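You operate a simulated robot arm through the tools that you are given. There is no shell and no other tool. Be economical: measure what you need, move in short steps, check, and stop when the job is done.

The job below is to be done with a simulated two-armed robot. You get a single attempt, and the scene is never put back.

JOB
Put the orange dam ring from the spares table top on the spares table shelf. Then take the teal cup on the spares table top and put it away on the top of the low table. Then take the cap off the hardener bottle and lay it down on the supply table top. Then open the cleaner lid. Keep to this order. Set down upright: teal cup.

Only the result counts: the job must be done as asked and must still hold three seconds after the hand-in. Knocking over, shifting, dropping, spilling or breaking anything else fails it. A push-on lid holds only when it is set on centred and level and pressed home; a screw cap is set on level and turned clockwise until tight.

ROBOT AND FRAMES
Two 7-joint arms with two-finger parallel grippers on one trunk, on a base that drives. Base frame: it is fixed to the floor where the robot stands at the start and does not move with it; the origin is under the middle of the robot, x ahead of it, y to its left, z up. Readings come in m, rad, newtons and seconds.
The left shoulder is at the start at [0.06, 0.189, 1.178], the right one opposite. With the tool pointing down near the work surface each hand reaches from about 0.1 to 0.66 m from the robot's upright axis, wherever it stands, measured 20 degrees to its own side. Places, roughly: cleaner lid [-7.7, 3.9, 0.8]; dam ring [0.5, 0.25, 0.75]; hardener bottle [0.5, 1.25, 1]; spares table shelf (112x24 cm) [0.62, -0.32, 0.4]; teal cup (8x8x9 cm) [0.5, 0.1, 0.9]; top of the low table [-2.5, 0.8, 0.5]. Payload 3.43 kg a hand.
The tool frame of a hand sits at the grasp point between the pads (the TCP): z along the fingers, y along the line on which they close. The tips reach 0.03 m beyond it. Largest opening 0.094 m; finger width 0.028, thickness 0.01; the body of the gripper, 0.05 by 0.096 m, starts 0.055 m behind the TCP.
Orientation is that of the tool frame in the base frame, as a unit quaternion [x, y, z, w]. With the fingers straight down and closing along the base's y, the tool's x points along the base's -x, its y along +y and its z along -z.

CONTROLS
- The arms move only by the tool send_rows. It takes "left_targets", "right_targets" or both (then of equal length, played together; a hand with none holds still); each is text: rows parted by semicolons, each of 6 numbers parted by spaces: the shift along the base's x, y, z in m, then the turn, a rotation vector about the base's x, y, z in rad. In form: tx ty tz rx ry rz; .... A call has 1 to 12 rows; each row is the pose to reach, as a shift and turn from the pose commanded when the call began. "left_jaw" and "right_jaw" are, for a hand that has rows, the finger opening in m, from 0 to 0.094, set as the call begins (left out, the last holds). A row lasts 0.2 s, in which the tool goes at most 0.05 m and 0.15 rad; a call with a longer step from one row to the next is refused whole, and so is a gripper value outside its range. Where a pose cannot be reached the arm comes as near as it can. A force on the tool above 40 N (or 10 N above the force at the start of the call, whichever is more), or a blocked arm, ends the call early, and 0.2 s more pass. Each finger travels about 0.153 m/s and halts on what it meets, pressing with about 38 N; the grip force reading is that of the motor and also rises with nothing between the fingers. The clock runs only during rows and for 0.2 s after the last one: add rows that repeat a pose to give the fingers time. The reply holds the time, the measured pose of the TCP, the force on the tool along the base axes, the opening and the grip force, in the units named above and with some noise, with the torque about the TCP (base axes, N m) and any sound that the robot's microphone picked up.
- Cameras (640 x 400 px; columns grow to the right, rows downward): "scene" is now at [0.0111, -0, 1.7192]; the picture's right is [-0.01, -1.00, 0.00], its down [-0.82, 0.01, -0.57] and it looks along [0.57, -0.01, -0.82] (base axes); focal length 248 px, centre (320, 200). "left" rides on the left gripper at [0.076, -0.014, -0.103] in its tool frame; the picture's right is [0.18, 0.98, 0.00], its down [-0.75, 0.14, -0.64] and it looks along [-0.63, 0.12, 0.77] (tool axes); focal length 243 px, centre (320, 200). "right" rides on the right gripper at [0.076, 0.014, -0.103] in its tool frame; the picture's right is [-0.18, 0.98, 0.00], its down [-0.75, -0.14, -0.64] and it looks along [-0.63, -0.12, 0.77] (tool axes); focal length 243 px, centre (320, 200). There is no depth. A picture from a camera that has moved, and an enlarged one, comes with that camera's place and axes in the base frame and with its lens.
- camera(camera): a new picture of that camera. The clock stands still meanwhile.
- raise_lower(by): slides the trunk up (or, below 0, down) by that many m; the arms and the scene camera ride with it, the base frame stays. It gives what a move gives, with no picture.
- roll_base(legs): drives the robot by 1 to 6 legs, each [ahead, left, turn to the left] in m, m and rad, along the robot's own axes; the way and the turn of a leg run together, so that a leg with both is an arc; at most 1.5 m and 3.142 rad a leg. The arms and the cameras ride along, it lands a little off, and it stops where it bumps. It gives what a move gives.
- aim_head(pan, tilt): turns the head with the scene camera to pan (to the left, within 1.501 rad either way) and tilt (down, from -0.506 to 1.204), counted from straight ahead of the robot. It gives what a move gives.
- zoom(camera, box): a new picture of the part [left, top, right, bottom] of that camera's present view, enlarged. The clock stands still meanwhile.
- hand_in(): hands the job in; it is judged then, once.

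Work in short steps. Places have to be worked out from the pictures, the camera data and where the tool is seen: move nearer, look again, correct. Check each grasp and each placing, and mend what went wrong. You have 165 turns and 122 pictures in all, those below and enlarged ones among them. Open the grippers and draw the arms clear of the work before you hand the job in, unless the task says otherwise.

The tools are called after "Call:" by a JSON object that holds its "op" and its "data". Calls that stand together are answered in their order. send_rows: Moves the arms, as the interface text tells. Its arguments: {"type":"object","properties":{"left_targets":{"type":"string"},"left_jaw":{"type":"number"},"right_targets":{"type":"string"},"right_jaw":{"type":"number"}},"required":[]} The other tools are called the same way: raise_lower (by) slides the trunk up or down; roll_base (legs) drives the base; aim_head (pan, tilt) turns the head that bears the scene camera; camera (camera) takes a picture; zoom (camera, box) takes an enlarged picture of a part of a camera's view; hand_in () hands the job in.

At the start:

```text
time_s: 0.0
left_tool_pos: [0.4163, 0.2572, 1.093]
left_tool_rot: [0.0, 1.0, -0.001, 0.001]
left_contact_force: [0.1, 0.0, 0.3]
left_moment: [-0.04, -0.05, 0.01]
left_width: 0.0943
left_finger_force: 0.1
right_tool_pos: [0.3431, -0.064, 1.0832]
right_tool_rot: [0.001, 1.0, -0.001, 0.0]
right_contact_force: [-0.2, -0.2, -0.4]
right_moment: [-0.01, 0.0, -0.03]
right_width: 0.094
right_finger_force: 0.1
trunk travel left (down, up): [-0.85, 0.14]
robot x, y, heading: [-0.0005, -0.0021, -0.001]
head pan, tilt: [-0.012, 0.97]
```

scene: 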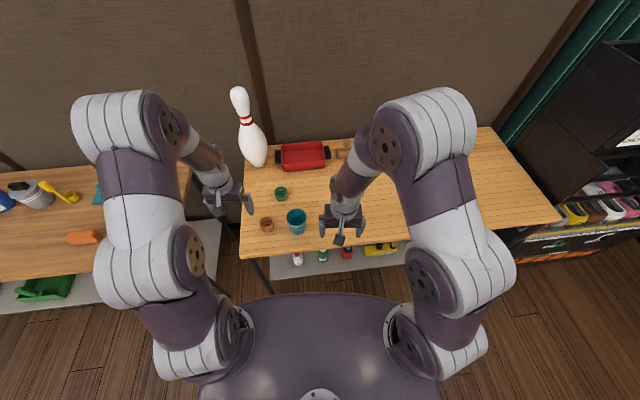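
right: 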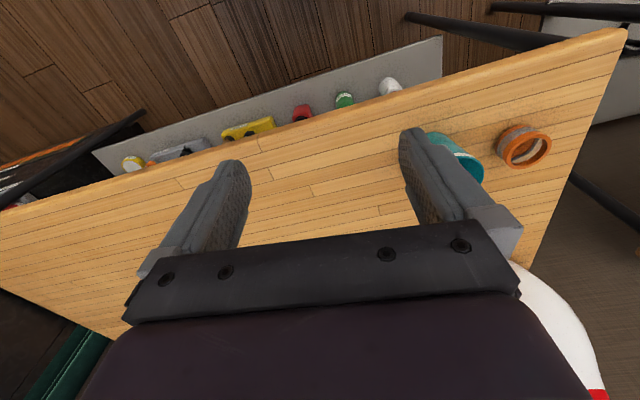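
left: 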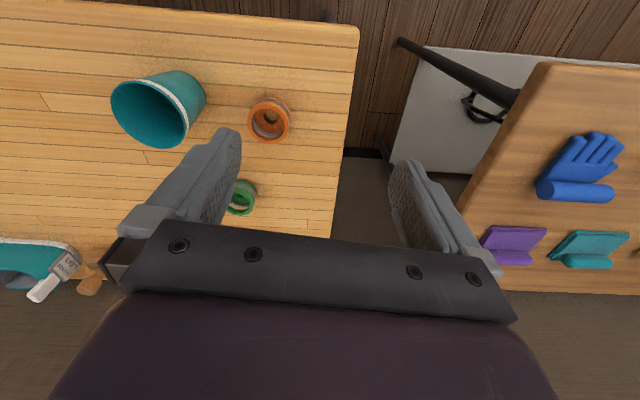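

I'll start with a closer look at the spares table from the scene camera.

Call:
{"op": "zoom", "data": {"camera": "scene", "box": [220, 140, 420, 280]}}

Call:
{"op": "zoom", "data": {"camera": "left", "box": [80, 40, 380, 230]}}

```text
2.86 times, centred on (320, 210) of scene
camera zoom: at [0.0111, 0.0, 1.7192], right [-0.01, -1.0, 0.0], down [-0.82, 0.01, -0.57], along [0.57, -0.01, -0.82], focal length 708 px, centre (320, 171)
```

zoom: 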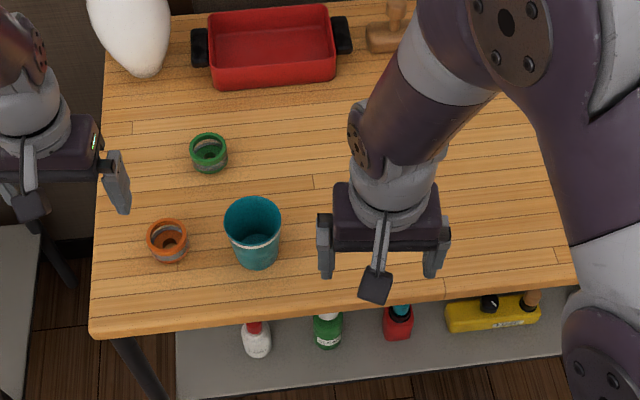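

```text
2.11 times, centred on (230, 135) of left
camera zoom: at [0.3409, 0.2419, 1.1948], right [-0.18, 0.98, 0.0], down [0.75, 0.14, 0.64], along [0.63, 0.12, -0.77], focal length 511 px, centre (510, 337)
```

zoom: 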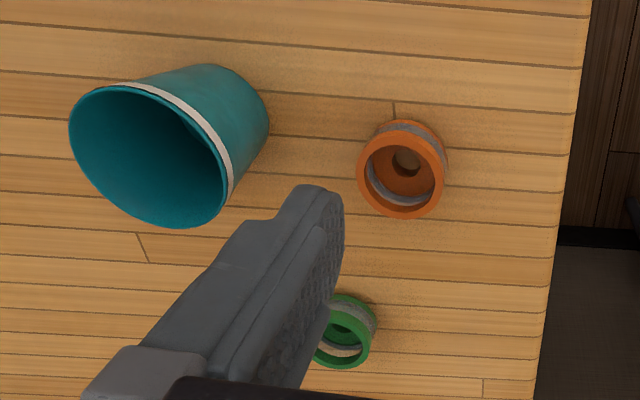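

Triangulating the left and scene views puts the ring at about [0.485, 0.198, 0.87] and the cup at about [0.473, 0.077], with the table top near 0.85. I'll tilt the left hand 45° forward at a standoff, so the same pose can reach the shelf later.

Call:
{"op": "send_rows", "data": {"left_targets": "-0.006 -0.01 -0.01 0 -0.131 0; -0.012 -0.02 -0.03 0 -0.262 0; -0.018 -0.03 -0.05 0 -0.393 0; -0.024 -0.04 -0.07 0 -0.524 0; -0.03 -0.05 -0.09 0 -0.655 0; -0.036 -0.059 -0.11 0 -0.785 0; -0.036 -0.059 -0.11 0 -0.785 0", "left_jaw": 0.085}}

Call:
{"op": "camera", "data": {"camera": "left"}}

Call:
{"op": "camera", "data": {"camera": "scene"}}

```text
time_s: 1.6
left_tool_pos: [0.4027, 0.2169, 1.0043]
left_tool_rot: [-0.008, 0.927, -0.025, 0.374]
left_contact_force: [-0.1, 0.1, 0.1]
left_moment: [0.02, 0.02, -0.01]
left_width: 0.0851
left_finger_force: 0.0
left hand out of reach, approached as far as the arm can: row 4, 5, 6, 7
right_tool_pos: [0.3446, -0.0644, 1.083]
right_tool_rot: [0.0, 1.0, 0.0, 0.0]
right_contact_force: [0.2, -0.6, -0.4]
right_moment: [0.0, 0.0, 0.01]
right_width: 0.0941
right_finger_force: 0.0
trunk travel left (down, up): [-0.85, 0.14]
robot x, y, heading: [0.0008, -0.0036, -0.001]
head pan, tilt: [-0.012, 0.97]
```

```text
116 pictures are left
camera left: at [0.2775, 0.2034, 1.0251], right [-0.13, 0.98, -0.18], down [0.1, 0.19, 0.98], along [0.99, 0.11, -0.12], focal length 243 px, centre (320, 200)
```

left: 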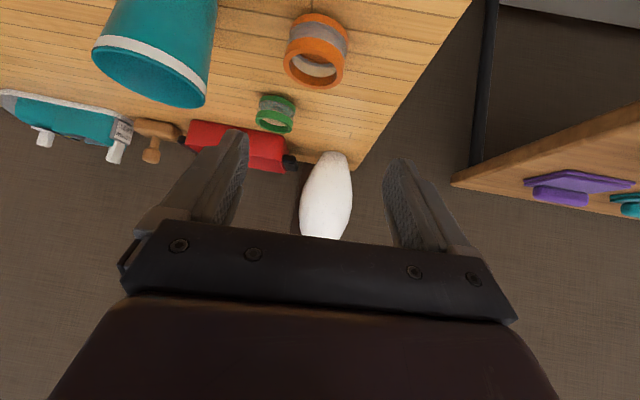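

```text
115 pictures are left
camera scene: at [0.0121, 0.0003, 1.7192], right [-0.01, -1.0, 0.0], down [-0.83, 0.01, -0.56], along [0.56, -0.01, -0.83], focal length 248 px, centre (320, 200)
```

scene: 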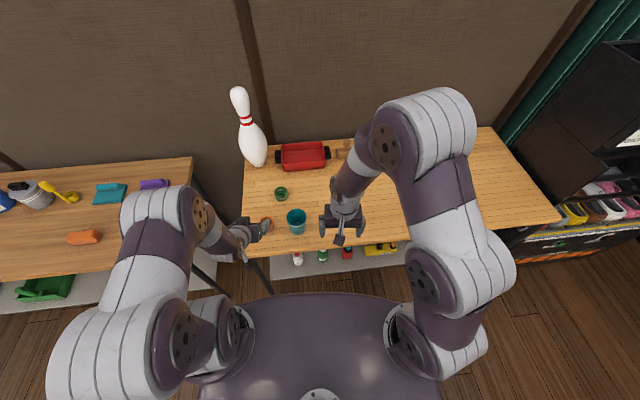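

The 45° tilt is too cramped this close to the shoulder, since the arm stopped short. This view confirms the ring at about [0.48, 0.20]. I'll back the base up 0.2 m for more room.

Call:
{"op": "roll_base", "data": {"legs": [[-0.2, 0, 0]]}}

Call:
{"op": "send_rows", "data": {"left_targets": "0.02 0 -0.01 0 0 0; 0.02 0 -0.01 0 0 0"}}

```text
time_s: 3.2
left_tool_pos: [0.2041, 0.2166, 1.0042]
left_tool_rot: [-0.008, 0.927, -0.025, 0.374]
left_contact_force: [0.2, 0.4, 0.8]
left_moment: [-0.02, 0.0, 0.0]
left_width: 0.0851
left_finger_force: 0.0
right_tool_pos: [0.1444, -0.0651, 1.0829]
right_tool_rot: [0.0, 1.0, 0.001, -0.001]
right_contact_force: [0.4, -0.5, -0.1]
right_moment: [0.0, 0.0, -0.01]
right_width: 0.0939
right_finger_force: 0.0
trunk travel left (down, up): [-0.85, 0.14]
robot x, y, heading: [-0.2016, -0.0011, -0.004]
head pan, tilt: [-0.012, 0.97]
```

```text
time_s: 3.8
left_tool_pos: [0.2244, 0.2166, 0.9955]
left_tool_rot: [-0.006, 0.927, -0.027, 0.374]
left_contact_force: [-0.2, -0.1, -0.9]
left_moment: [-0.02, 0.04, 0.03]
left_width: 0.0849
left_finger_force: 0.0
right_tool_pos: [0.1422, -0.0647, 1.0823]
right_tool_rot: [0.001, 1.0, 0.0, 0.0]
right_contact_force: [0.8, 0.2, -0.6]
right_moment: [0.02, 0.03, -0.01]
right_width: 0.0939
right_finger_force: 0.1
trunk travel left (down, up): [-0.85, 0.14]
robot x, y, heading: [-0.1999, 0.0011, 0.002]
head pan, tilt: [-0.012, 0.97]
```

Reach is fine now. I'll level the small roll and move to a standoff about 0.1 m short of the ring along the tilt.

Call:
{"op": "send_rows", "data": {"left_targets": "0.04 -0.005 -0.01 0.02 0 0.003; 0.08 -0.01 -0.02 0.054 0 0.009; 0.12 -0.015 -0.03 0.054 0 0.009; 0.166 -0.0186 -0.03 0.054 0 0.009; 0.166 -0.0186 -0.03 0.054 0 0.009"}}

Call:
{"op": "camera", "data": {"camera": "left"}}

Call:
{"op": "zoom", "data": {"camera": "scene", "box": [200, 80, 400, 205]}}

```text
time_s: 5.0
left_tool_pos: [0.3854, 0.2106, 0.9654]
left_tool_rot: [0.0, 0.928, 0.001, 0.374]
left_contact_force: [-0.8, -0.4, -0.8]
left_moment: [-0.01, -0.07, 0.0]
left_width: 0.0851
left_finger_force: 0.1
left hand out of reach, approached as far as the arm can: row 1, 2, 3, 4, 5
right_tool_pos: [0.14, -0.0668, 1.0837]
right_tool_rot: [0.0, 1.0, 0.001, 0.002]
right_contact_force: [-0.1, -0.1, 0.6]
right_moment: [0.04, 0.02, 0.02]
right_width: 0.0936
right_finger_force: 0.2
trunk travel left (down, up): [-0.85, 0.14]
robot x, y, heading: [-0.2014, -0.0007, -0.0]
head pan, tilt: [-0.012, 0.97]
```

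```text
114 pictures are left
camera left: at [0.2587, 0.1949, 0.986], right [-0.13, 0.98, -0.13], down [0.1, 0.14, 0.99], along [0.99, 0.12, -0.11], focal length 243 px, centre (320, 200)
```

left: 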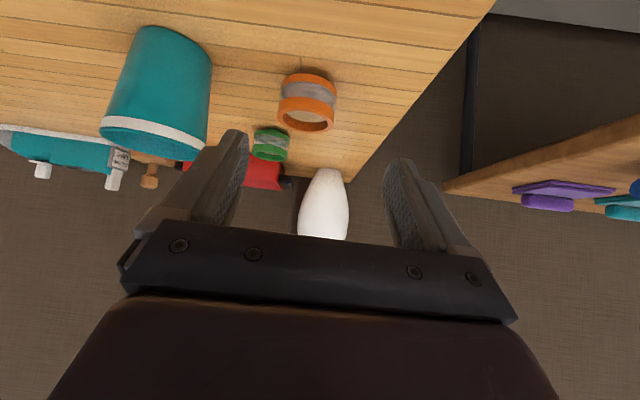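

```text
3.20 times, centred on (300, 142) of scene
camera zoom: at [-0.1938, -0.0024, 1.7193], right [-0.01, -1.0, 0.0], down [-0.82, 0.01, -0.57], along [0.57, -0.01, -0.82], focal length 793 px, centre (384, 384)
```

zoom: 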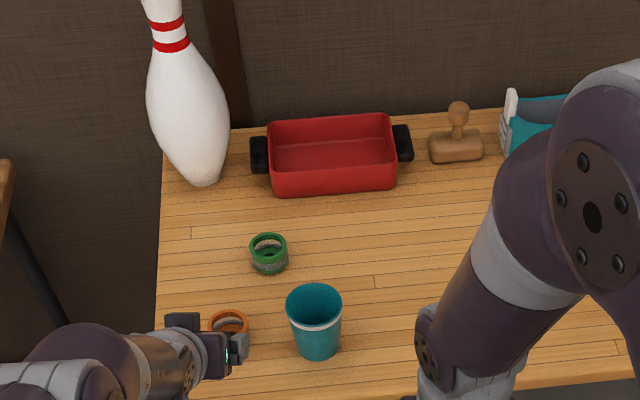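

The arm can't get further inboard in y at this tilt. I'll retract the hand and shift the base right 0.12 m so the ring lies on the left arm's own side.

Call:
{"op": "send_rows", "data": {"left_targets": "-0.045 0 0.01 0 0 0; -0.09 0 0.03 0 0 0; -0.09 0 0.03 0 0 0"}}

Call:
{"op": "roll_base", "data": {"legs": [[0, -0.12, 0]]}}

```text
time_s: 5.8
left_tool_pos: [0.298, 0.2312, 0.988]
left_tool_rot: [0.001, 0.927, -0.002, 0.374]
left_contact_force: [0.3, -0.1, 0.9]
left_moment: [-0.02, 0.0, 0.05]
left_width: 0.0851
left_finger_force: 0.0
left hand out of reach, approached as far as the arm can: row 1, 2, 3
right_tool_pos: [0.1444, -0.0645, 1.0818]
right_tool_rot: [0.0, 1.0, 0.0, -0.001]
right_contact_force: [-0.3, 0.4, -0.8]
right_moment: [-0.01, -0.01, -0.03]
right_width: 0.0937
right_finger_force: 0.1
trunk travel left (down, up): [-0.85, 0.14]
robot x, y, heading: [-0.198, -0.0004, -0.001]
head pan, tilt: [-0.012, 0.97]
```

```text
time_s: 7.0
left_tool_pos: [0.297, 0.1137, 0.9875]
left_tool_rot: [0.0, 0.927, -0.003, 0.374]
left_contact_force: [0.7, -0.1, 0.0]
left_moment: [0.01, -0.05, -0.01]
left_width: 0.085
left_finger_force: 0.1
right_tool_pos: [0.1437, -0.1835, 1.0839]
right_tool_rot: [-0.001, 1.0, -0.002, 0.0]
right_contact_force: [-0.3, -0.2, -0.6]
right_moment: [0.0, 0.01, -0.02]
right_width: 0.0941
right_finger_force: 0.0
trunk travel left (down, up): [-0.85, 0.14]
robot x, y, heading: [-0.1997, -0.1187, 0.002]
head pan, tilt: [-0.012, 0.97]
```

Now I'll move the left hand to the standoff, in line with the ring.

Call:
{"op": "send_rows", "data": {"left_targets": "0.0 0.045 0 0 0 0; 0.02 0.085 0 0 0 0; 0.06 0.085 -0.01 0 0 0; 0.093 0.085 -0.0175 0 0 0; 0.093 0.085 -0.0175 0 0 0"}}

Call:
{"op": "camera", "data": {"camera": "left"}}

```text
time_s: 8.2
left_tool_pos: [0.3905, 0.1978, 0.9711]
left_tool_rot: [0.0, 0.927, -0.001, 0.375]
left_contact_force: [-0.2, -0.6, 0.4]
left_moment: [0.0, -0.02, 0.0]
left_width: 0.0848
left_finger_force: 0.1
right_tool_pos: [0.1432, -0.1837, 1.0823]
right_tool_rot: [-0.001, 1.0, 0.0, 0.0]
right_contact_force: [0.1, -0.9, 0.5]
right_moment: [-0.02, 0.0, -0.02]
right_width: 0.0941
right_finger_force: 0.0
trunk travel left (down, up): [-0.85, 0.14]
robot x, y, heading: [-0.2014, -0.1178, -0.003]
head pan, tilt: [-0.012, 0.97]
```

```text
112 pictures are left
camera left: at [0.2651, 0.1835, 0.9913], right [-0.13, 0.98, -0.13], down [0.1, 0.14, 0.98], along [0.99, 0.12, -0.11], focal length 243 px, centre (320, 200)
```

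left: 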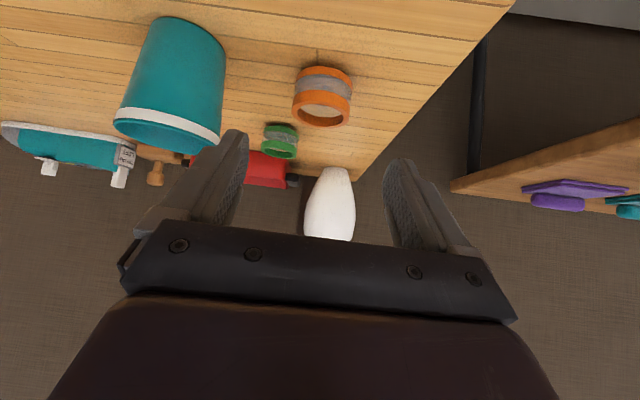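

The ring lines up at y≈0.199, with its middle near z 0.87. I'll advance along the tilt and stop just above the table.

Call:
{"op": "send_rows", "data": {"left_targets": "0.028 0.001 -0.028 0 0 0; 0.055 0.001 -0.055 0 0 0; 0.07 0.001 -0.07 0 0 0; 0.0815 0.001 -0.082 0 0 0; 0.0815 0.001 -0.082 0 0 0"}}

Call:
{"op": "camera", "data": {"camera": "left"}}

Call:
{"op": "zoom", "data": {"camera": "scene", "box": [180, 120, 320, 210]}}

```text
time_s: 9.4
left_tool_pos: [0.4726, 0.1985, 0.889]
left_tool_rot: [0.0, 0.928, -0.002, 0.374]
left_contact_force: [0.5, 0.2, 0.2]
left_moment: [-0.01, 0.01, 0.02]
left_width: 0.0849
left_finger_force: 0.0
right_tool_pos: [0.1431, -0.1838, 1.0826]
right_tool_rot: [0.0, 1.0, -0.001, 0.0]
right_contact_force: [0.4, 0.4, -0.5]
right_moment: [-0.02, 0.03, 0.0]
right_width: 0.0939
right_finger_force: 0.2
trunk travel left (down, up): [-0.85, 0.14]
robot x, y, heading: [-0.1993, -0.1202, -0.001]
head pan, tilt: [-0.012, 0.97]
```

```text
111 pictures are left
camera left: at [0.3474, 0.1837, 0.9084], right [-0.13, 0.98, -0.13], down [0.1, 0.14, 0.98], along [0.99, 0.12, -0.11], focal length 243 px, centre (320, 200)
```

left: 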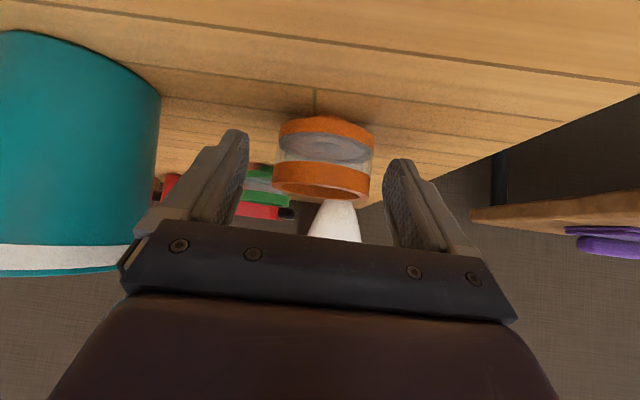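

```text
4.44 times, centred on (250, 165) of scene
camera zoom: at [-0.1891, -0.1196, 1.7192], right [-0.01, -1.0, 0.0], down [-0.82, 0.01, -0.57], along [0.57, -0.01, -0.82], focal length 1101 px, centre (631, 356)
```

zoom: 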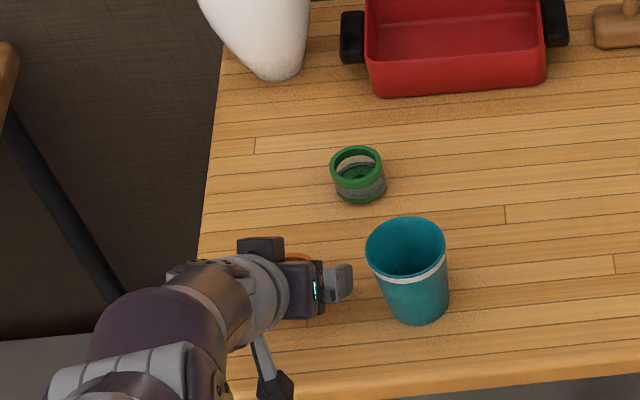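

The ring sits centred between the pads at z≈0.87. I'll close the hand.

Call:
{"op": "send_rows", "data": {"left_targets": "0 0 0 0 0 0; 0 0 0 0 0 0; 0 0 0 0 0 0", "left_jaw": 0.03}}

```text
time_s: 10.2
left_tool_pos: [0.4723, 0.1987, 0.8889]
left_tool_rot: [0.0, 0.927, -0.002, 0.375]
left_contact_force: [1.0, 0.3, 1.5]
left_moment: [0.01, -0.05, -0.03]
left_width: 0.0561
left_finger_force: 37.8
right_tool_pos: [0.1428, -0.1845, 1.0822]
right_tool_rot: [0.0, 1.0, 0.0, 0.0]
right_contact_force: [-0.4, -0.5, 0.0]
right_moment: [-0.01, -0.02, 0.02]
right_width: 0.0937
right_finger_force: 0.1
trunk travel left (down, up): [-0.85, 0.14]
robot x, y, heading: [-0.2021, -0.1182, 0.002]
head pan, tilt: [-0.012, 0.97]
```

The ring is held at 56 mm. I'll lift it and draw back.

Call:
{"op": "send_rows", "data": {"left_targets": "0 0 0.03 0 0 0; 0 0 0.07 0 0 0; -0.04 0 0.1 0 0 0; -0.08 0 0.12 0 0 0; -0.12 0 0.13 0 0 0; -0.12 0 0.13 0 0 0"}}

Call:
{"op": "camera", "data": {"camera": "left"}}

```text
time_s: 11.6
left_tool_pos: [0.3519, 0.1997, 1.0188]
left_tool_rot: [0.0, 0.927, -0.002, 0.374]
left_contact_force: [0.4, -0.4, -1.3]
left_moment: [-0.01, 0.03, 0.01]
left_width: 0.0562
left_finger_force: 38.1
right_tool_pos: [0.1444, -0.1843, 1.0817]
right_tool_rot: [0.0, 1.0, 0.0, 0.0]
right_contact_force: [0.5, 0.6, 0.0]
right_moment: [0.01, 0.0, 0.0]
right_width: 0.0941
right_finger_force: 0.0
trunk travel left (down, up): [-0.85, 0.14]
robot x, y, heading: [-0.1992, -0.1204, 0.004]
head pan, tilt: [-0.012, 0.97]
```

```text
109 pictures are left
camera left: at [0.2266, 0.1847, 1.0392], right [-0.13, 0.98, -0.13], down [0.1, 0.14, 0.98], along [0.99, 0.12, -0.12], focal length 243 px, centre (320, 200)
```

left: 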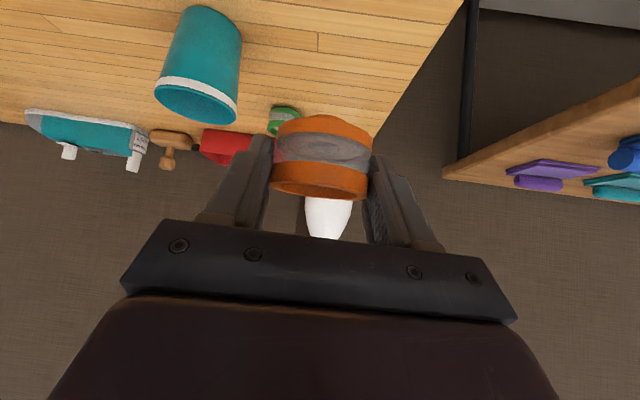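

The ring is securely held. I'll back off, lower the trunk and look at the shelf under the table.

Call:
{"op": "roll_base", "data": {"legs": [[-0.45, 0, 0]]}}

Call:
{"op": "raise_lower", "data": {"by": -0.5}}

Call:
{"op": "aim_head", "data": {"pan": 0, "tilt": 0.6}}

Call:
{"op": "camera", "data": {"camera": "scene"}}

Call:
{"op": "camera", "data": {"camera": "left"}}

```text
time_s: 14.3
left_tool_pos: [-0.0929, 0.2006, 1.0194]
left_tool_rot: [0.001, 0.928, -0.003, 0.374]
left_contact_force: [-0.8, 0.8, -1.0]
left_moment: [-0.01, 0.01, -0.01]
left_width: 0.0565
left_finger_force: 38.0
right_tool_pos: [-0.301, -0.1831, 1.0832]
right_tool_rot: [0.0, 1.0, 0.0, 0.0]
right_contact_force: [-0.4, 0.2, 0.2]
right_moment: [0.01, -0.03, 0.02]
right_width: 0.0939
right_finger_force: 0.1
trunk travel left (down, up): [-0.85, 0.14]
robot x, y, heading: [-0.6438, -0.1234, 0.002]
head pan, tilt: [-0.012, 0.97]
```

```text
refused: -0.5 is not a number from -0.4 to 0.4
```

```text
time_s: 15.2
left_tool_pos: [-0.0921, 0.1981, 1.0194]
left_tool_rot: [0.0, 0.928, -0.002, 0.374]
left_contact_force: [-0.3, 0.7, 0.3]
left_moment: [0.01, 0.03, 0.03]
left_width: 0.0557
left_finger_force: 38.4
right_tool_pos: [-0.3013, -0.1827, 1.0826]
right_tool_rot: [0.0, 1.0, 0.001, -0.001]
right_contact_force: [0.0, 0.1, 0.1]
right_moment: [0.01, -0.01, -0.02]
right_width: 0.0939
right_finger_force: 0.1
trunk travel left (down, up): [-0.85, 0.14]
robot x, y, heading: [-0.6423, -0.1164, -0.001]
head pan, tilt: [0.0, 0.6]
```

```text
108 pictures are left
camera scene: at [-0.6162, -0.1182, 1.749], right [0.0, -1.0, 0.0], down [-0.57, 0.0, -0.82], along [0.82, 0.0, -0.57], focal length 248 px, centre (320, 200)
```

scene: 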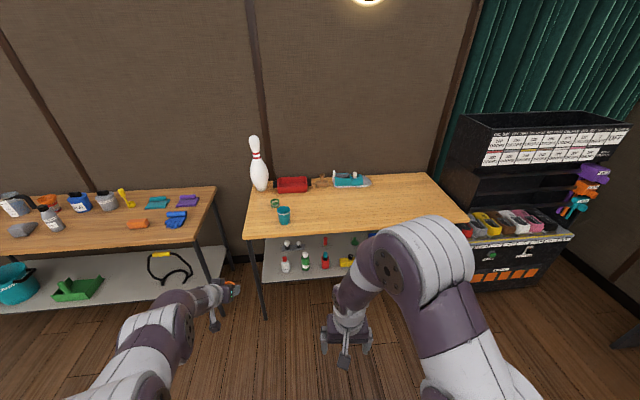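

```text
107 pictures are left
camera left: at [-0.2179, 0.1849, 1.0396], right [-0.13, 0.98, -0.13], down [0.1, 0.14, 0.98], along [0.99, 0.12, -0.11], focal length 243 px, centre (320, 200)
```

left: 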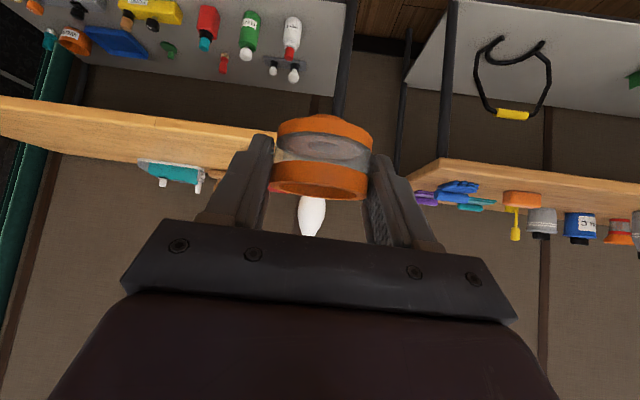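

The shelf is visible from here. I'll zoom in to pick a free spot.

Call:
{"op": "zoom", "data": {"camera": "scene", "box": [235, 200, 415, 312]}}

Call:
{"op": "zoom", "data": {"camera": "left", "box": [180, 0, 380, 125]}}

```text
3.56 times, centred on (325, 256) of scene
camera zoom: at [-0.6162, -0.1182, 1.749], right [0.0, -1.0, 0.0], down [-0.57, 0.0, -0.82], along [0.82, 0.0, -0.57], focal length 881 px, centre (302, 1)
```

zoom: 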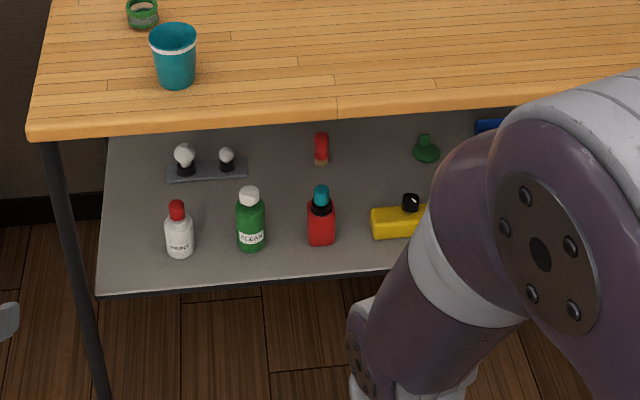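

```text
3.20 times, centred on (280, 62) of left
camera zoom: at [-0.2179, 0.1849, 1.0396], right [-0.13, 0.98, -0.13], down [0.1, 0.14, 0.98], along [0.99, 0.12, -0.11], focal length 776 px, centre (448, 640)
```

zoom: 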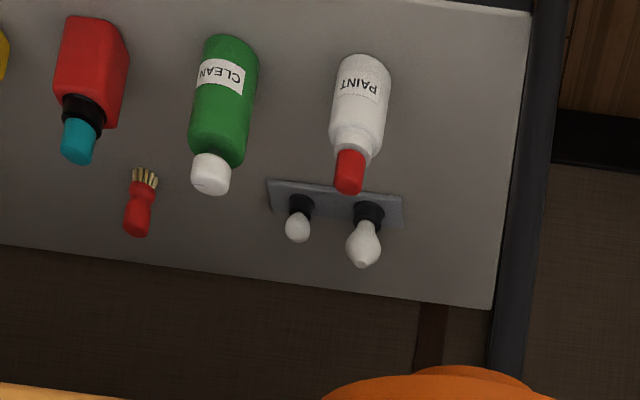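

The shelf is at z≈0.40, with its front edge at x≈0.40 and its left edge at y≈0.26. There's free space left of the PAINT bottle (bottle at about [0.50, 0.116]), so I'll aim for [0.55, 0.21]. Lowering the trunk now.

Call:
{"op": "raise_lower", "data": {"by": -0.4}}

Call:
{"op": "raise_lower", "data": {"by": -0.1}}

Call:
{"op": "aim_head", "data": {"pan": 0.15, "tilt": 0.35}}

Call:
{"op": "camera", "data": {"camera": "left"}}

Call:
{"op": "camera", "data": {"camera": "scene"}}

```text
time_s: 19.0
left_tool_pos: [-0.0923, 0.2001, 0.6193]
left_tool_rot: [0.0, 0.927, -0.002, 0.374]
left_contact_force: [0.3, -0.1, 0.1]
left_moment: [0.04, 0.02, 0.0]
left_width: 0.0561
left_finger_force: 38.1
right_tool_pos: [-0.3011, -0.1828, 0.6821]
right_tool_rot: [0.001, 1.0, 0.0, 0.0]
right_contact_force: [-0.6, 0.6, -0.7]
right_moment: [-0.02, -0.02, 0.0]
right_width: 0.0941
right_finger_force: 0.1
trunk travel left (down, up): [-0.45, 0.54]
robot x, y, heading: [-0.6471, -0.1193, 0.002]
head pan, tilt: [0.0, 0.6]
```

```text
time_s: 20.3
left_tool_pos: [-0.0938, 0.1999, 0.5201]
left_tool_rot: [0.001, 0.928, -0.002, 0.373]
left_contact_force: [-0.4, 0.2, -0.8]
left_moment: [-0.01, 0.02, 0.01]
left_width: 0.056
left_finger_force: 37.7
right_tool_pos: [-0.3025, -0.1829, 0.5819]
right_tool_rot: [0.0, 1.0, 0.0, 0.0]
right_contact_force: [1.0, 0.7, 0.1]
right_moment: [-0.03, 0.05, -0.04]
right_width: 0.0939
right_finger_force: 0.1
trunk travel left (down, up): [-0.35, 0.64]
robot x, y, heading: [-0.6446, -0.1201, -0.002]
head pan, tilt: [0.0, 0.6]
```

```text
time_s: 21.1
left_tool_pos: [-0.0926, 0.2002, 0.519]
left_tool_rot: [-0.001, 0.927, -0.002, 0.374]
left_contact_force: [-0.3, -0.5, -0.1]
left_moment: [0.01, 0.02, -0.01]
left_width: 0.0563
left_finger_force: 38.2
right_tool_pos: [-0.2997, -0.1844, 0.5824]
right_tool_rot: [0.0, 1.0, -0.001, 0.0]
right_contact_force: [0.1, 0.0, 0.3]
right_moment: [-0.01, -0.01, -0.02]
right_width: 0.0941
right_finger_force: 0.2
trunk travel left (down, up): [-0.35, 0.64]
robot x, y, heading: [-0.6407, -0.1158, -0.004]
head pan, tilt: [0.15, 0.351]
```

```text
104 pictures are left
camera left: at [-0.2179, 0.1849, 0.5395], right [-0.13, 0.98, -0.13], down [0.1, 0.14, 0.98], along [0.99, 0.12, -0.11], focal length 243 px, centre (320, 200)
```

left: 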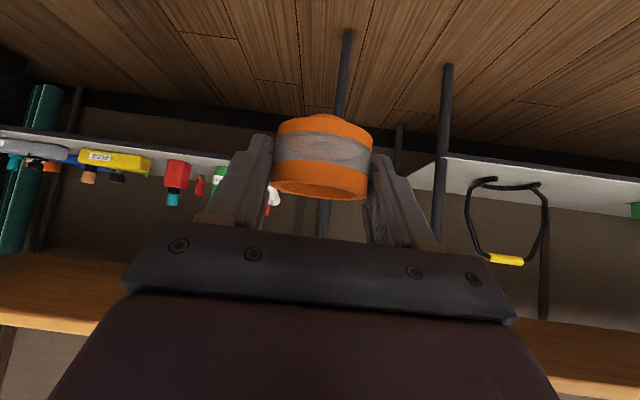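

```text
103 pictures are left
camera scene: at [-0.6124, -0.1043, 1.2718], right [0.15, -0.99, 0.0], down [-0.34, -0.05, -0.94], along [0.93, 0.14, -0.34], focal length 248 px, centre (320, 200)
```

scene: 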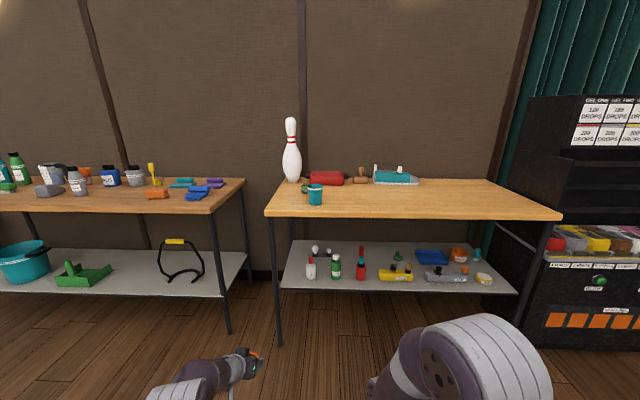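

Call:
{"op": "zoom", "data": {"camera": "scene", "box": [260, 200, 400, 300]}}

```text
4.00 times, centred on (330, 250) of scene
camera zoom: at [-0.6124, -0.1043, 1.2718], right [0.15, -0.99, 0.0], down [-0.34, -0.05, -0.94], along [0.93, 0.14, -0.34], focal length 991 px, centre (280, 0)
```

zoom: 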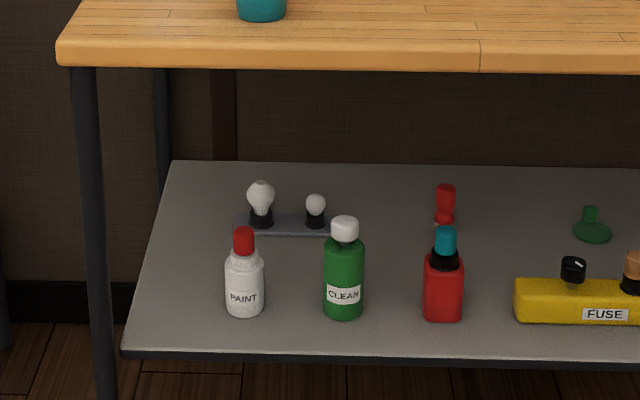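

The table is yawed about 6°. The shelf's left edge is near y≈0.27 at x=0.54 and the front leg is at about [0.42, 0.29]. My spot at [0.54, 0.21] fits, so I'll drive in with the hand at z≈0.52.

Call:
{"op": "roll_base", "data": {"legs": [[0.35, 0, 0]]}}

Call:
{"op": "camera", "data": {"camera": "scene"}}

Call:
{"op": "camera", "data": {"camera": "left"}}

```text
time_s: 23.4
left_tool_pos: [0.2563, 0.1984, 0.519]
left_tool_rot: [0.001, 0.927, -0.003, 0.374]
left_contact_force: [-0.5, 0.4, -1.0]
left_moment: [-0.02, -0.04, -0.01]
left_width: 0.0563
left_finger_force: 38.0
right_tool_pos: [0.0474, -0.1848, 0.5823]
right_tool_rot: [0.001, 1.0, 0.001, 0.0]
right_contact_force: [0.6, 0.0, 0.0]
right_moment: [-0.01, 0.02, -0.02]
right_width: 0.0937
right_finger_force: 0.0
trunk travel left (down, up): [-0.35, 0.64]
robot x, y, heading: [-0.2921, -0.1197, -0.003]
head pan, tilt: [0.15, 0.351]
```

```text
101 pictures are left
camera scene: at [-0.2631, -0.1047, 1.2718], right [0.15, -0.99, 0.0], down [-0.34, -0.05, -0.94], along [0.93, 0.14, -0.34], focal length 248 px, centre (320, 200)
```

scene: 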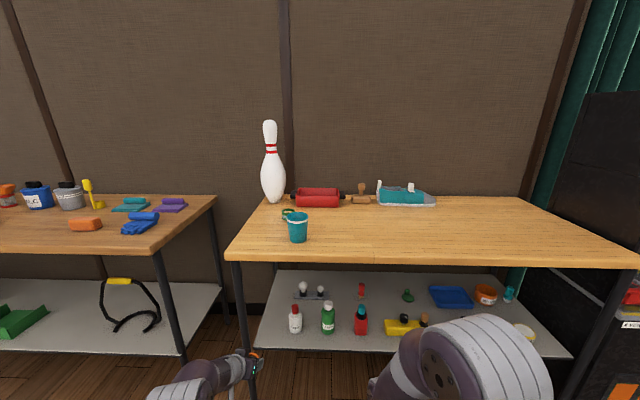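

```text
100 pictures are left
camera left: at [0.1315, 0.1839, 0.5393], right [-0.13, 0.98, -0.13], down [0.1, 0.14, 0.98], along [0.99, 0.11, -0.12], focal length 243 px, centre (320, 200)
```

left: 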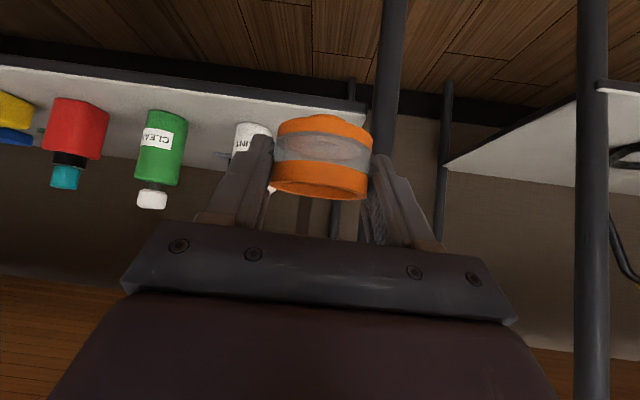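

The hand corridor is clear: PAINT's edge is at y≈0.143 and the leg's inner face at y≈0.268, so I'll keep the hand at y≈0.203. Driving a further 0.19 m.

Call:
{"op": "send_rows", "data": {"left_targets": "0 0.005 0 0 0 0"}}

Call:
{"op": "roll_base", "data": {"legs": [[0.19, 0, 0]]}}

Call:
{"op": "camera", "data": {"camera": "left"}}

Call:
{"op": "camera", "data": {"camera": "scene"}}

```text
time_s: 23.8
left_tool_pos: [0.2569, 0.2047, 0.5193]
left_tool_rot: [0.001, 0.928, -0.003, 0.374]
left_contact_force: [0.2, -0.5, -0.3]
left_moment: [0.01, 0.02, 0.01]
left_width: 0.0562
left_finger_force: 38.1
right_tool_pos: [0.0476, -0.1852, 0.5813]
right_tool_rot: [0.0, 1.0, 0.0, 0.0]
right_contact_force: [0.5, -0.4, 0.5]
right_moment: [0.0, -0.03, 0.02]
right_width: 0.0941
right_finger_force: 0.0
trunk travel left (down, up): [-0.35, 0.64]
robot x, y, heading: [-0.2971, -0.123, 0.0]
head pan, tilt: [0.15, 0.351]
```

```text
time_s: 25.3
left_tool_pos: [0.4489, 0.205, 0.5188]
left_tool_rot: [0.0, 0.927, -0.002, 0.374]
left_contact_force: [-0.7, 0.1, -1.8]
left_moment: [0.01, 0.0, -0.02]
left_width: 0.0562
left_finger_force: 37.9
right_tool_pos: [0.2388, -0.1842, 0.5825]
right_tool_rot: [-0.001, 1.0, 0.001, 0.0]
right_contact_force: [-0.4, -0.7, -1.1]
right_moment: [0.02, 0.01, 0.03]
right_width: 0.0941
right_finger_force: 0.1
trunk travel left (down, up): [-0.35, 0.64]
robot x, y, heading: [-0.1027, -0.1207, -0.001]
head pan, tilt: [0.15, 0.351]
```

```text
99 pictures are left
camera left: at [0.3223, 0.1893, 0.5389], right [-0.13, 0.98, -0.13], down [0.1, 0.14, 0.98], along [0.99, 0.12, -0.12], focal length 243 px, centre (320, 200)
```

left: 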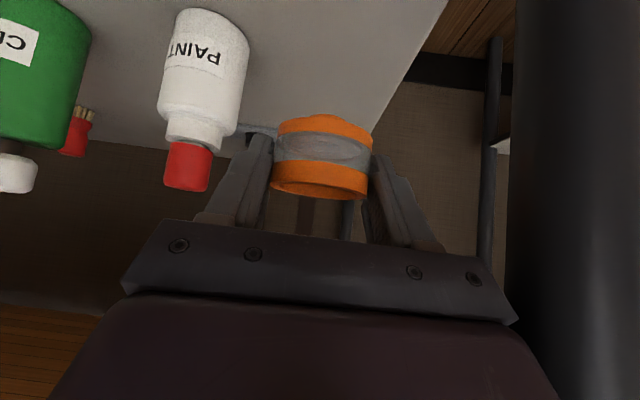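

```text
98 pictures are left
camera scene: at [-0.0717, -0.1049, 1.2718], right [0.15, -0.99, 0.0], down [-0.34, -0.05, -0.94], along [0.93, 0.14, -0.34], focal length 248 px, centre (320, 200)
```

scene: 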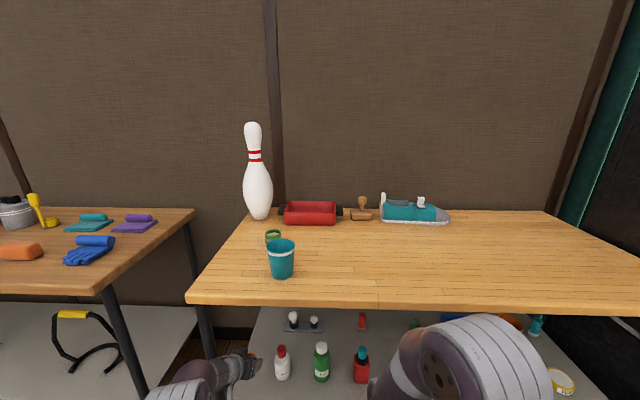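

All clear, with the PAINT edge still at y≈0.142. I'll extend to x≈0.53 and come down to just above the shelf.

Call:
{"op": "send_rows", "data": {"left_targets": "0.04 0.001 -0.02 0 0 0; 0.081 0.001 -0.05 0 0 0; 0.081 0.001 -0.07 0 0 0; 0.081 0.001 -0.083 0 0 0; 0.081 0.001 -0.083 0 0 0"}}

Call:
{"op": "camera", "data": {"camera": "left"}}

Call:
{"op": "zoom", "data": {"camera": "scene", "box": [200, 300, 360, 400]}}

```text
refused: row 2 steps farther than a row can; nothing moved
```

```text
97 pictures are left
camera left: at [0.3223, 0.1893, 0.5389], right [-0.13, 0.98, -0.13], down [0.1, 0.14, 0.98], along [0.99, 0.12, -0.12], focal length 243 px, centre (320, 200)
```

left: 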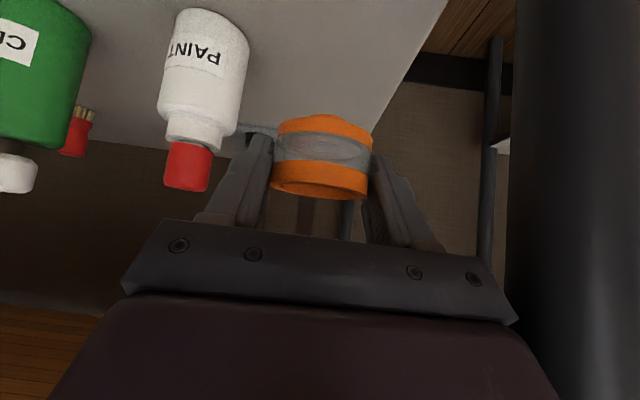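

```text
4.00 times, centred on (280, 350) of scene
camera zoom: at [-0.0717, -0.1049, 1.2718], right [0.15, -0.99, 0.0], down [-0.34, -0.05, -0.94], along [0.93, 0.14, -0.34], focal length 991 px, centre (480, -400)
```

zoom: 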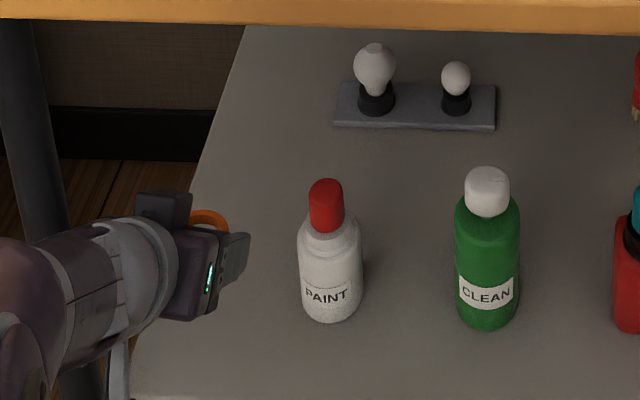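

That was refused because one step was too long, so nothing moved. I'll resend with shorter steps.

Call:
{"op": "send_rows", "data": {"left_targets": "0.035 0.001 -0.015 0 0 0; 0.065 0.001 -0.04 0 0 0; 0.081 0.001 -0.06 0 0 0; 0.081 0.001 -0.075 0 0 0; 0.081 0.001 -0.083 0 0 0; 0.081 0.001 -0.083 0 0 0"}}

Call:
{"op": "camera", "data": {"camera": "left"}}

Call:
{"op": "zoom", "data": {"camera": "scene", "box": [200, 300, 360, 400]}}

```text
time_s: 26.7
left_tool_pos: [0.5296, 0.2067, 0.4384]
left_tool_rot: [0.001, 0.927, -0.002, 0.376]
left_contact_force: [2.3, 0.9, 10.1]
left_moment: [0.05, -0.13, -0.02]
left_width: 0.0562
left_finger_force: 38.0
right_tool_pos: [0.2387, -0.1842, 0.5832]
right_tool_rot: [0.0, 1.0, 0.0, -0.001]
right_contact_force: [0.4, 0.9, -0.1]
right_moment: [-0.01, 0.02, -0.02]
right_width: 0.0939
right_finger_force: 0.1
trunk travel left (down, up): [-0.35, 0.64]
robot x, y, heading: [-0.1046, -0.1206, -0.0]
head pan, tilt: [0.15, 0.351]
```

```text
95 pictures are left
camera left: at [0.404, 0.1907, 0.4581], right [-0.13, 0.98, -0.13], down [0.09, 0.14, 0.99], along [0.99, 0.12, -0.11], focal length 243 px, centre (320, 200)
```

left: 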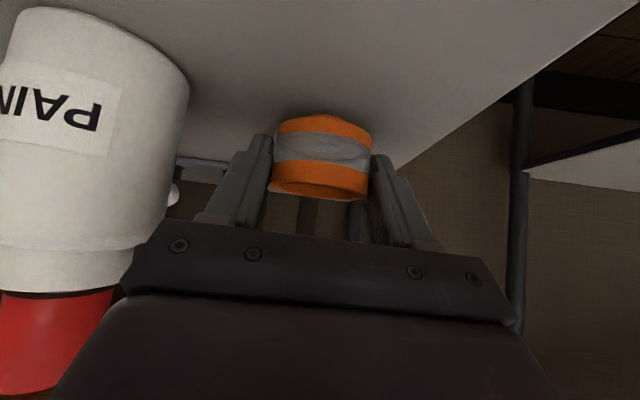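

```text
4.00 times, centred on (280, 350) of scene
camera zoom: at [-0.0735, -0.1056, 1.2721], right [0.15, -0.99, 0.0], down [-0.34, -0.05, -0.94], along [0.93, 0.14, -0.34], focal length 991 px, centre (480, -400)
```

zoom: 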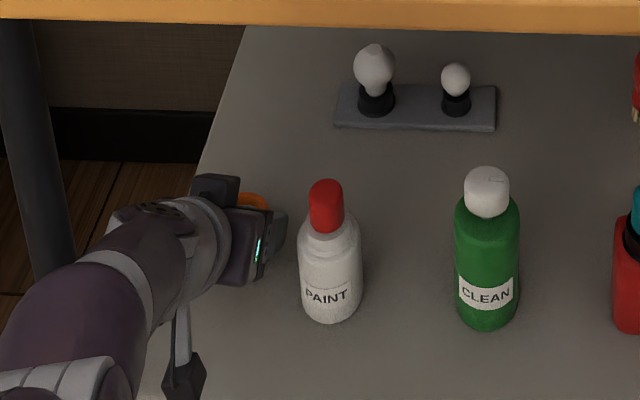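

There's 10 N of upward force, so the ring is resting on the shelf. I'll open moderately and back out along the tilt.

Call:
{"op": "send_rows", "data": {"left_targets": "0 0 0.001 0 0 0; 0 0 0.001 0 0 0; 0 0 0.001 0 0 0", "left_jaw": 0.072}}

Call:
{"op": "send_rows", "data": {"left_targets": "-0.015 0 0.015 0 0 0; -0.04 0 0.04 0 0 0; -0.07 0 0.06 0 0 0; -0.1 0 0.08 0 0 0; -0.1 0 0.08 0 0 0"}}

Call:
{"op": "camera", "data": {"camera": "left"}}

```text
time_s: 27.5
left_tool_pos: [0.5288, 0.2048, 0.4375]
left_tool_rot: [0.0, 0.927, -0.002, 0.374]
left_contact_force: [0.2, -0.1, 0.3]
left_moment: [0.0, -0.01, -0.02]
left_width: 0.0721
left_finger_force: 0.0
right_tool_pos: [0.2391, -0.1847, 0.5826]
right_tool_rot: [0.0, 1.0, 0.0, 0.0]
right_contact_force: [0.8, -0.2, 0.3]
right_moment: [0.02, 0.03, -0.03]
right_width: 0.0941
right_finger_force: 0.1
trunk travel left (down, up): [-0.35, 0.64]
robot x, y, heading: [-0.103, -0.1171, 0.003]
head pan, tilt: [0.15, 0.351]
```

```text
time_s: 28.7
left_tool_pos: [0.4278, 0.2067, 0.5173]
left_tool_rot: [0.0, 0.927, -0.002, 0.374]
left_contact_force: [0.4, -0.2, -0.3]
left_moment: [-0.01, -0.01, 0.0]
left_width: 0.0718
left_finger_force: 0.1
right_tool_pos: [0.24, -0.185, 0.5821]
right_tool_rot: [0.0, 1.0, 0.0, 0.0]
right_contact_force: [0.4, 0.6, 0.2]
right_moment: [0.02, -0.01, 0.01]
right_width: 0.0939
right_finger_force: 0.0
trunk travel left (down, up): [-0.35, 0.64]
robot x, y, heading: [-0.1019, -0.1174, -0.003]
head pan, tilt: [0.15, 0.351]
```

```text
93 pictures are left
camera left: at [0.3026, 0.1917, 0.5374], right [-0.13, 0.98, -0.13], down [0.1, 0.14, 0.98], along [0.99, 0.12, -0.11], focal length 243 px, centre (320, 200)
```

left: 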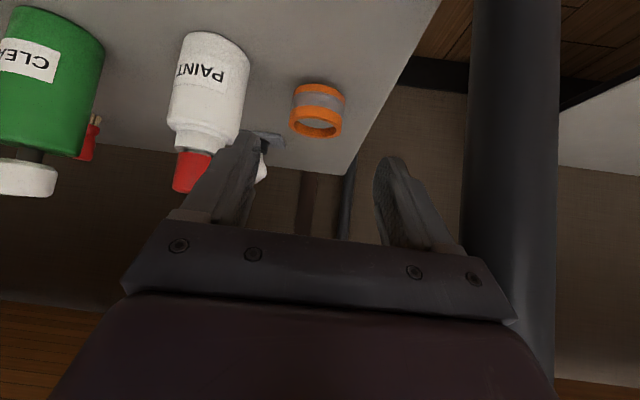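

The ring stands upright on the shelf. Next is the cup, so I'll back out and raise the trunk again.

Call:
{"op": "roll_base", "data": {"legs": [[-0.5, 0, 0]]}}

Call:
{"op": "raise_lower", "data": {"by": 0.4}}

Call:
{"op": "raise_lower", "data": {"by": 0.1}}

Call:
{"op": "send_rows", "data": {"left_targets": "0 0 0.02 0 0.131 0; 0 0 0.04 0 0.262 0; 0 0 0.06 0 0.393 0; 0 0 0.08 0 0.524 0; 0 0 0.08 0 0.655 0; 0 0 0.08 0 0.767 0; 0 0 0.08 0 0.767 0", "left_jaw": 0.094}}

Call:
{"op": "aim_head", "data": {"pan": 0.15, "tilt": 0.7}}

Call:
{"op": "camera", "data": {"camera": "scene"}}

```text
time_s: 31.6
left_tool_pos: [-0.0688, 0.2069, 0.517]
left_tool_rot: [-0.001, 0.928, -0.001, 0.374]
left_contact_force: [0.5, 0.0, -0.6]
left_moment: [-0.03, -0.01, 0.0]
left_width: 0.0722
left_finger_force: 0.0
right_tool_pos: [-0.257, -0.1848, 0.5824]
right_tool_rot: [0.0, 1.0, 0.0, -0.001]
right_contact_force: [0.5, -1.3, 0.4]
right_moment: [0.01, 0.01, 0.01]
right_width: 0.0941
right_finger_force: 0.0
trunk travel left (down, up): [-0.35, 0.64]
robot x, y, heading: [-0.5987, -0.1174, 0.0]
head pan, tilt: [0.15, 0.351]
```

```text
time_s: 35.5
left_tool_pos: [-0.0669, 0.2065, 0.9177]
left_tool_rot: [-0.001, 0.928, -0.001, 0.374]
left_contact_force: [-0.2, 0.2, 0.0]
left_moment: [0.02, -0.02, 0.0]
left_width: 0.0719
left_finger_force: 0.1
right_tool_pos: [-0.2563, -0.183, 0.9824]
right_tool_rot: [0.0, 1.0, 0.0, 0.0]
right_contact_force: [0.9, 0.0, -0.4]
right_moment: [0.0, 0.01, 0.01]
right_width: 0.094
right_finger_force: 0.2
trunk travel left (down, up): [-0.75, 0.24]
robot x, y, heading: [-0.6003, -0.1203, -0.002]
head pan, tilt: [0.15, 0.351]
```

```text
time_s: 36.8
left_tool_pos: [-0.0685, 0.2076, 1.0171]
left_tool_rot: [-0.001, 0.927, -0.002, 0.374]
left_contact_force: [0.4, 0.6, 0.3]
left_moment: [0.0, 0.01, -0.01]
left_width: 0.0721
left_finger_force: 0.1
right_tool_pos: [-0.2568, -0.1842, 1.0828]
right_tool_rot: [0.0, 1.0, 0.0, 0.0]
right_contact_force: [-0.9, 0.7, 0.2]
right_moment: [0.0, 0.01, -0.01]
right_width: 0.0939
right_finger_force: 0.0
trunk travel left (down, up): [-0.85, 0.14]
robot x, y, heading: [-0.5987, -0.1158, -0.002]
head pan, tilt: [0.15, 0.351]
```

```text
time_s: 38.4
left_tool_pos: [-0.069, 0.2075, 1.0971]
left_tool_rot: [-0.002, 1.0, -0.001, -0.001]
left_contact_force: [-0.2, 0.6, 0.1]
left_moment: [0.01, -0.03, -0.06]
left_width: 0.0942
left_finger_force: 0.0
right_tool_pos: [-0.2568, -0.1842, 1.0827]
right_tool_rot: [0.001, 1.0, 0.0, 0.001]
right_contact_force: [0.0, -0.3, -0.1]
right_moment: [0.03, -0.03, 0.03]
right_width: 0.0939
right_finger_force: 0.0
trunk travel left (down, up): [-0.85, 0.14]
robot x, y, heading: [-0.5972, -0.1199, -0.0]
head pan, tilt: [0.15, 0.351]
```

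```text
time_s: 39.2
left_tool_pos: [-0.0686, 0.2072, 1.0973]
left_tool_rot: [-0.001, 1.0, -0.002, 0.0]
left_contact_force: [-0.5, 0.4, 0.1]
left_moment: [0.02, 0.02, -0.01]
left_width: 0.0938
left_finger_force: 0.0
right_tool_pos: [-0.2568, -0.1828, 1.0807]
right_tool_rot: [0.0, 1.0, 0.0, 0.001]
right_contact_force: [-0.7, 0.4, -1.1]
right_moment: [-0.04, 0.0, 0.01]
right_width: 0.0939
right_finger_force: 0.1
trunk travel left (down, up): [-0.85, 0.14]
robot x, y, heading: [-0.6024, -0.1209, -0.001]
head pan, tilt: [0.15, 0.7]
```

```text
92 pictures are left
camera scene: at [-0.5762, -0.106, 1.7405], right [0.15, -0.99, 0.0], down [-0.64, -0.1, -0.77], along [0.76, 0.11, -0.64], focal length 248 px, centre (320, 200)
```

scene: 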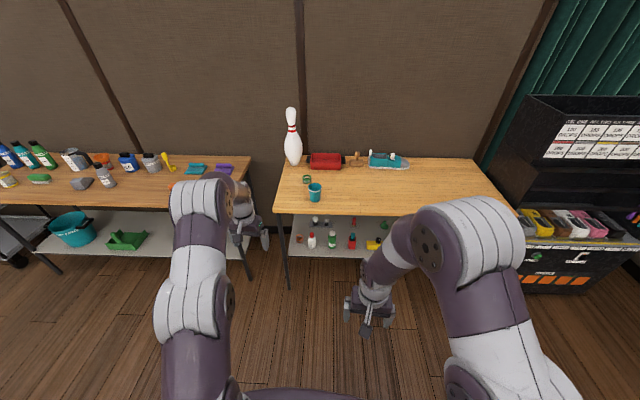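

I'll drive forward so the left hand comes in above the cup's neighbourhood, then look again.

Call:
{"op": "roll_base", "data": {"legs": [[0.52, 0, 0]]}}

Call:
{"op": "camera", "data": {"camera": "left"}}

Call:
{"op": "camera", "data": {"camera": "scene"}}

```text
time_s: 42.3
left_tool_pos: [0.4478, 0.2059, 1.097]
left_tool_rot: [0.0, 1.0, -0.002, 0.0]
left_contact_force: [-0.4, 0.0, 0.0]
left_moment: [-0.02, 0.02, -0.04]
left_width: 0.094
left_finger_force: 0.1
right_tool_pos: [0.259, -0.185, 1.0819]
right_tool_rot: [0.001, 1.0, -0.001, 0.0]
right_contact_force: [0.2, 0.1, -0.1]
right_moment: [-0.04, 0.01, -0.01]
right_width: 0.0939
right_finger_force: 0.0
trunk travel left (down, up): [-0.85, 0.14]
robot x, y, heading: [-0.084, -0.1188, 0.001]
head pan, tilt: [0.15, 0.7]
```

```text
91 pictures are left
camera left: at [0.3734, 0.1904, 1.1988], right [-0.18, 0.98, 0.0], down [0.75, 0.14, 0.64], along [0.63, 0.12, -0.77], focal length 243 px, centre (320, 200)
```

left: 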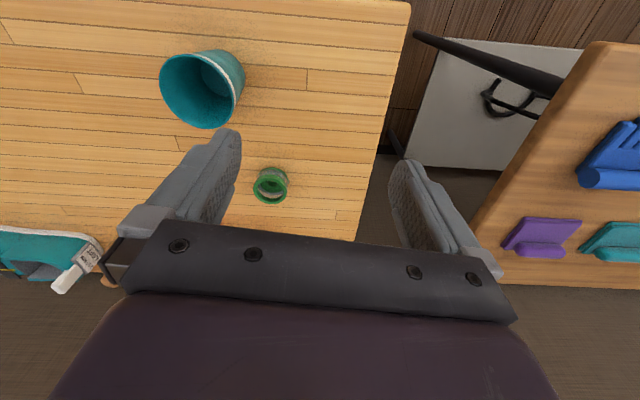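

```text
90 pictures are left
camera scene: at [-0.0606, -0.1066, 1.7405], right [0.15, -0.99, 0.0], down [-0.64, -0.1, -0.77], along [0.76, 0.11, -0.64], focal length 248 px, centre (320, 200)
```

scene: 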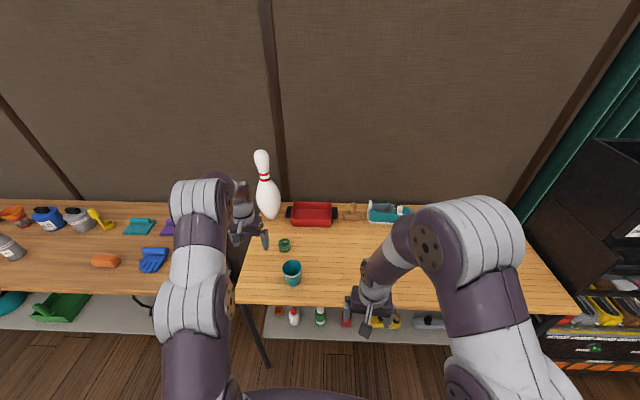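

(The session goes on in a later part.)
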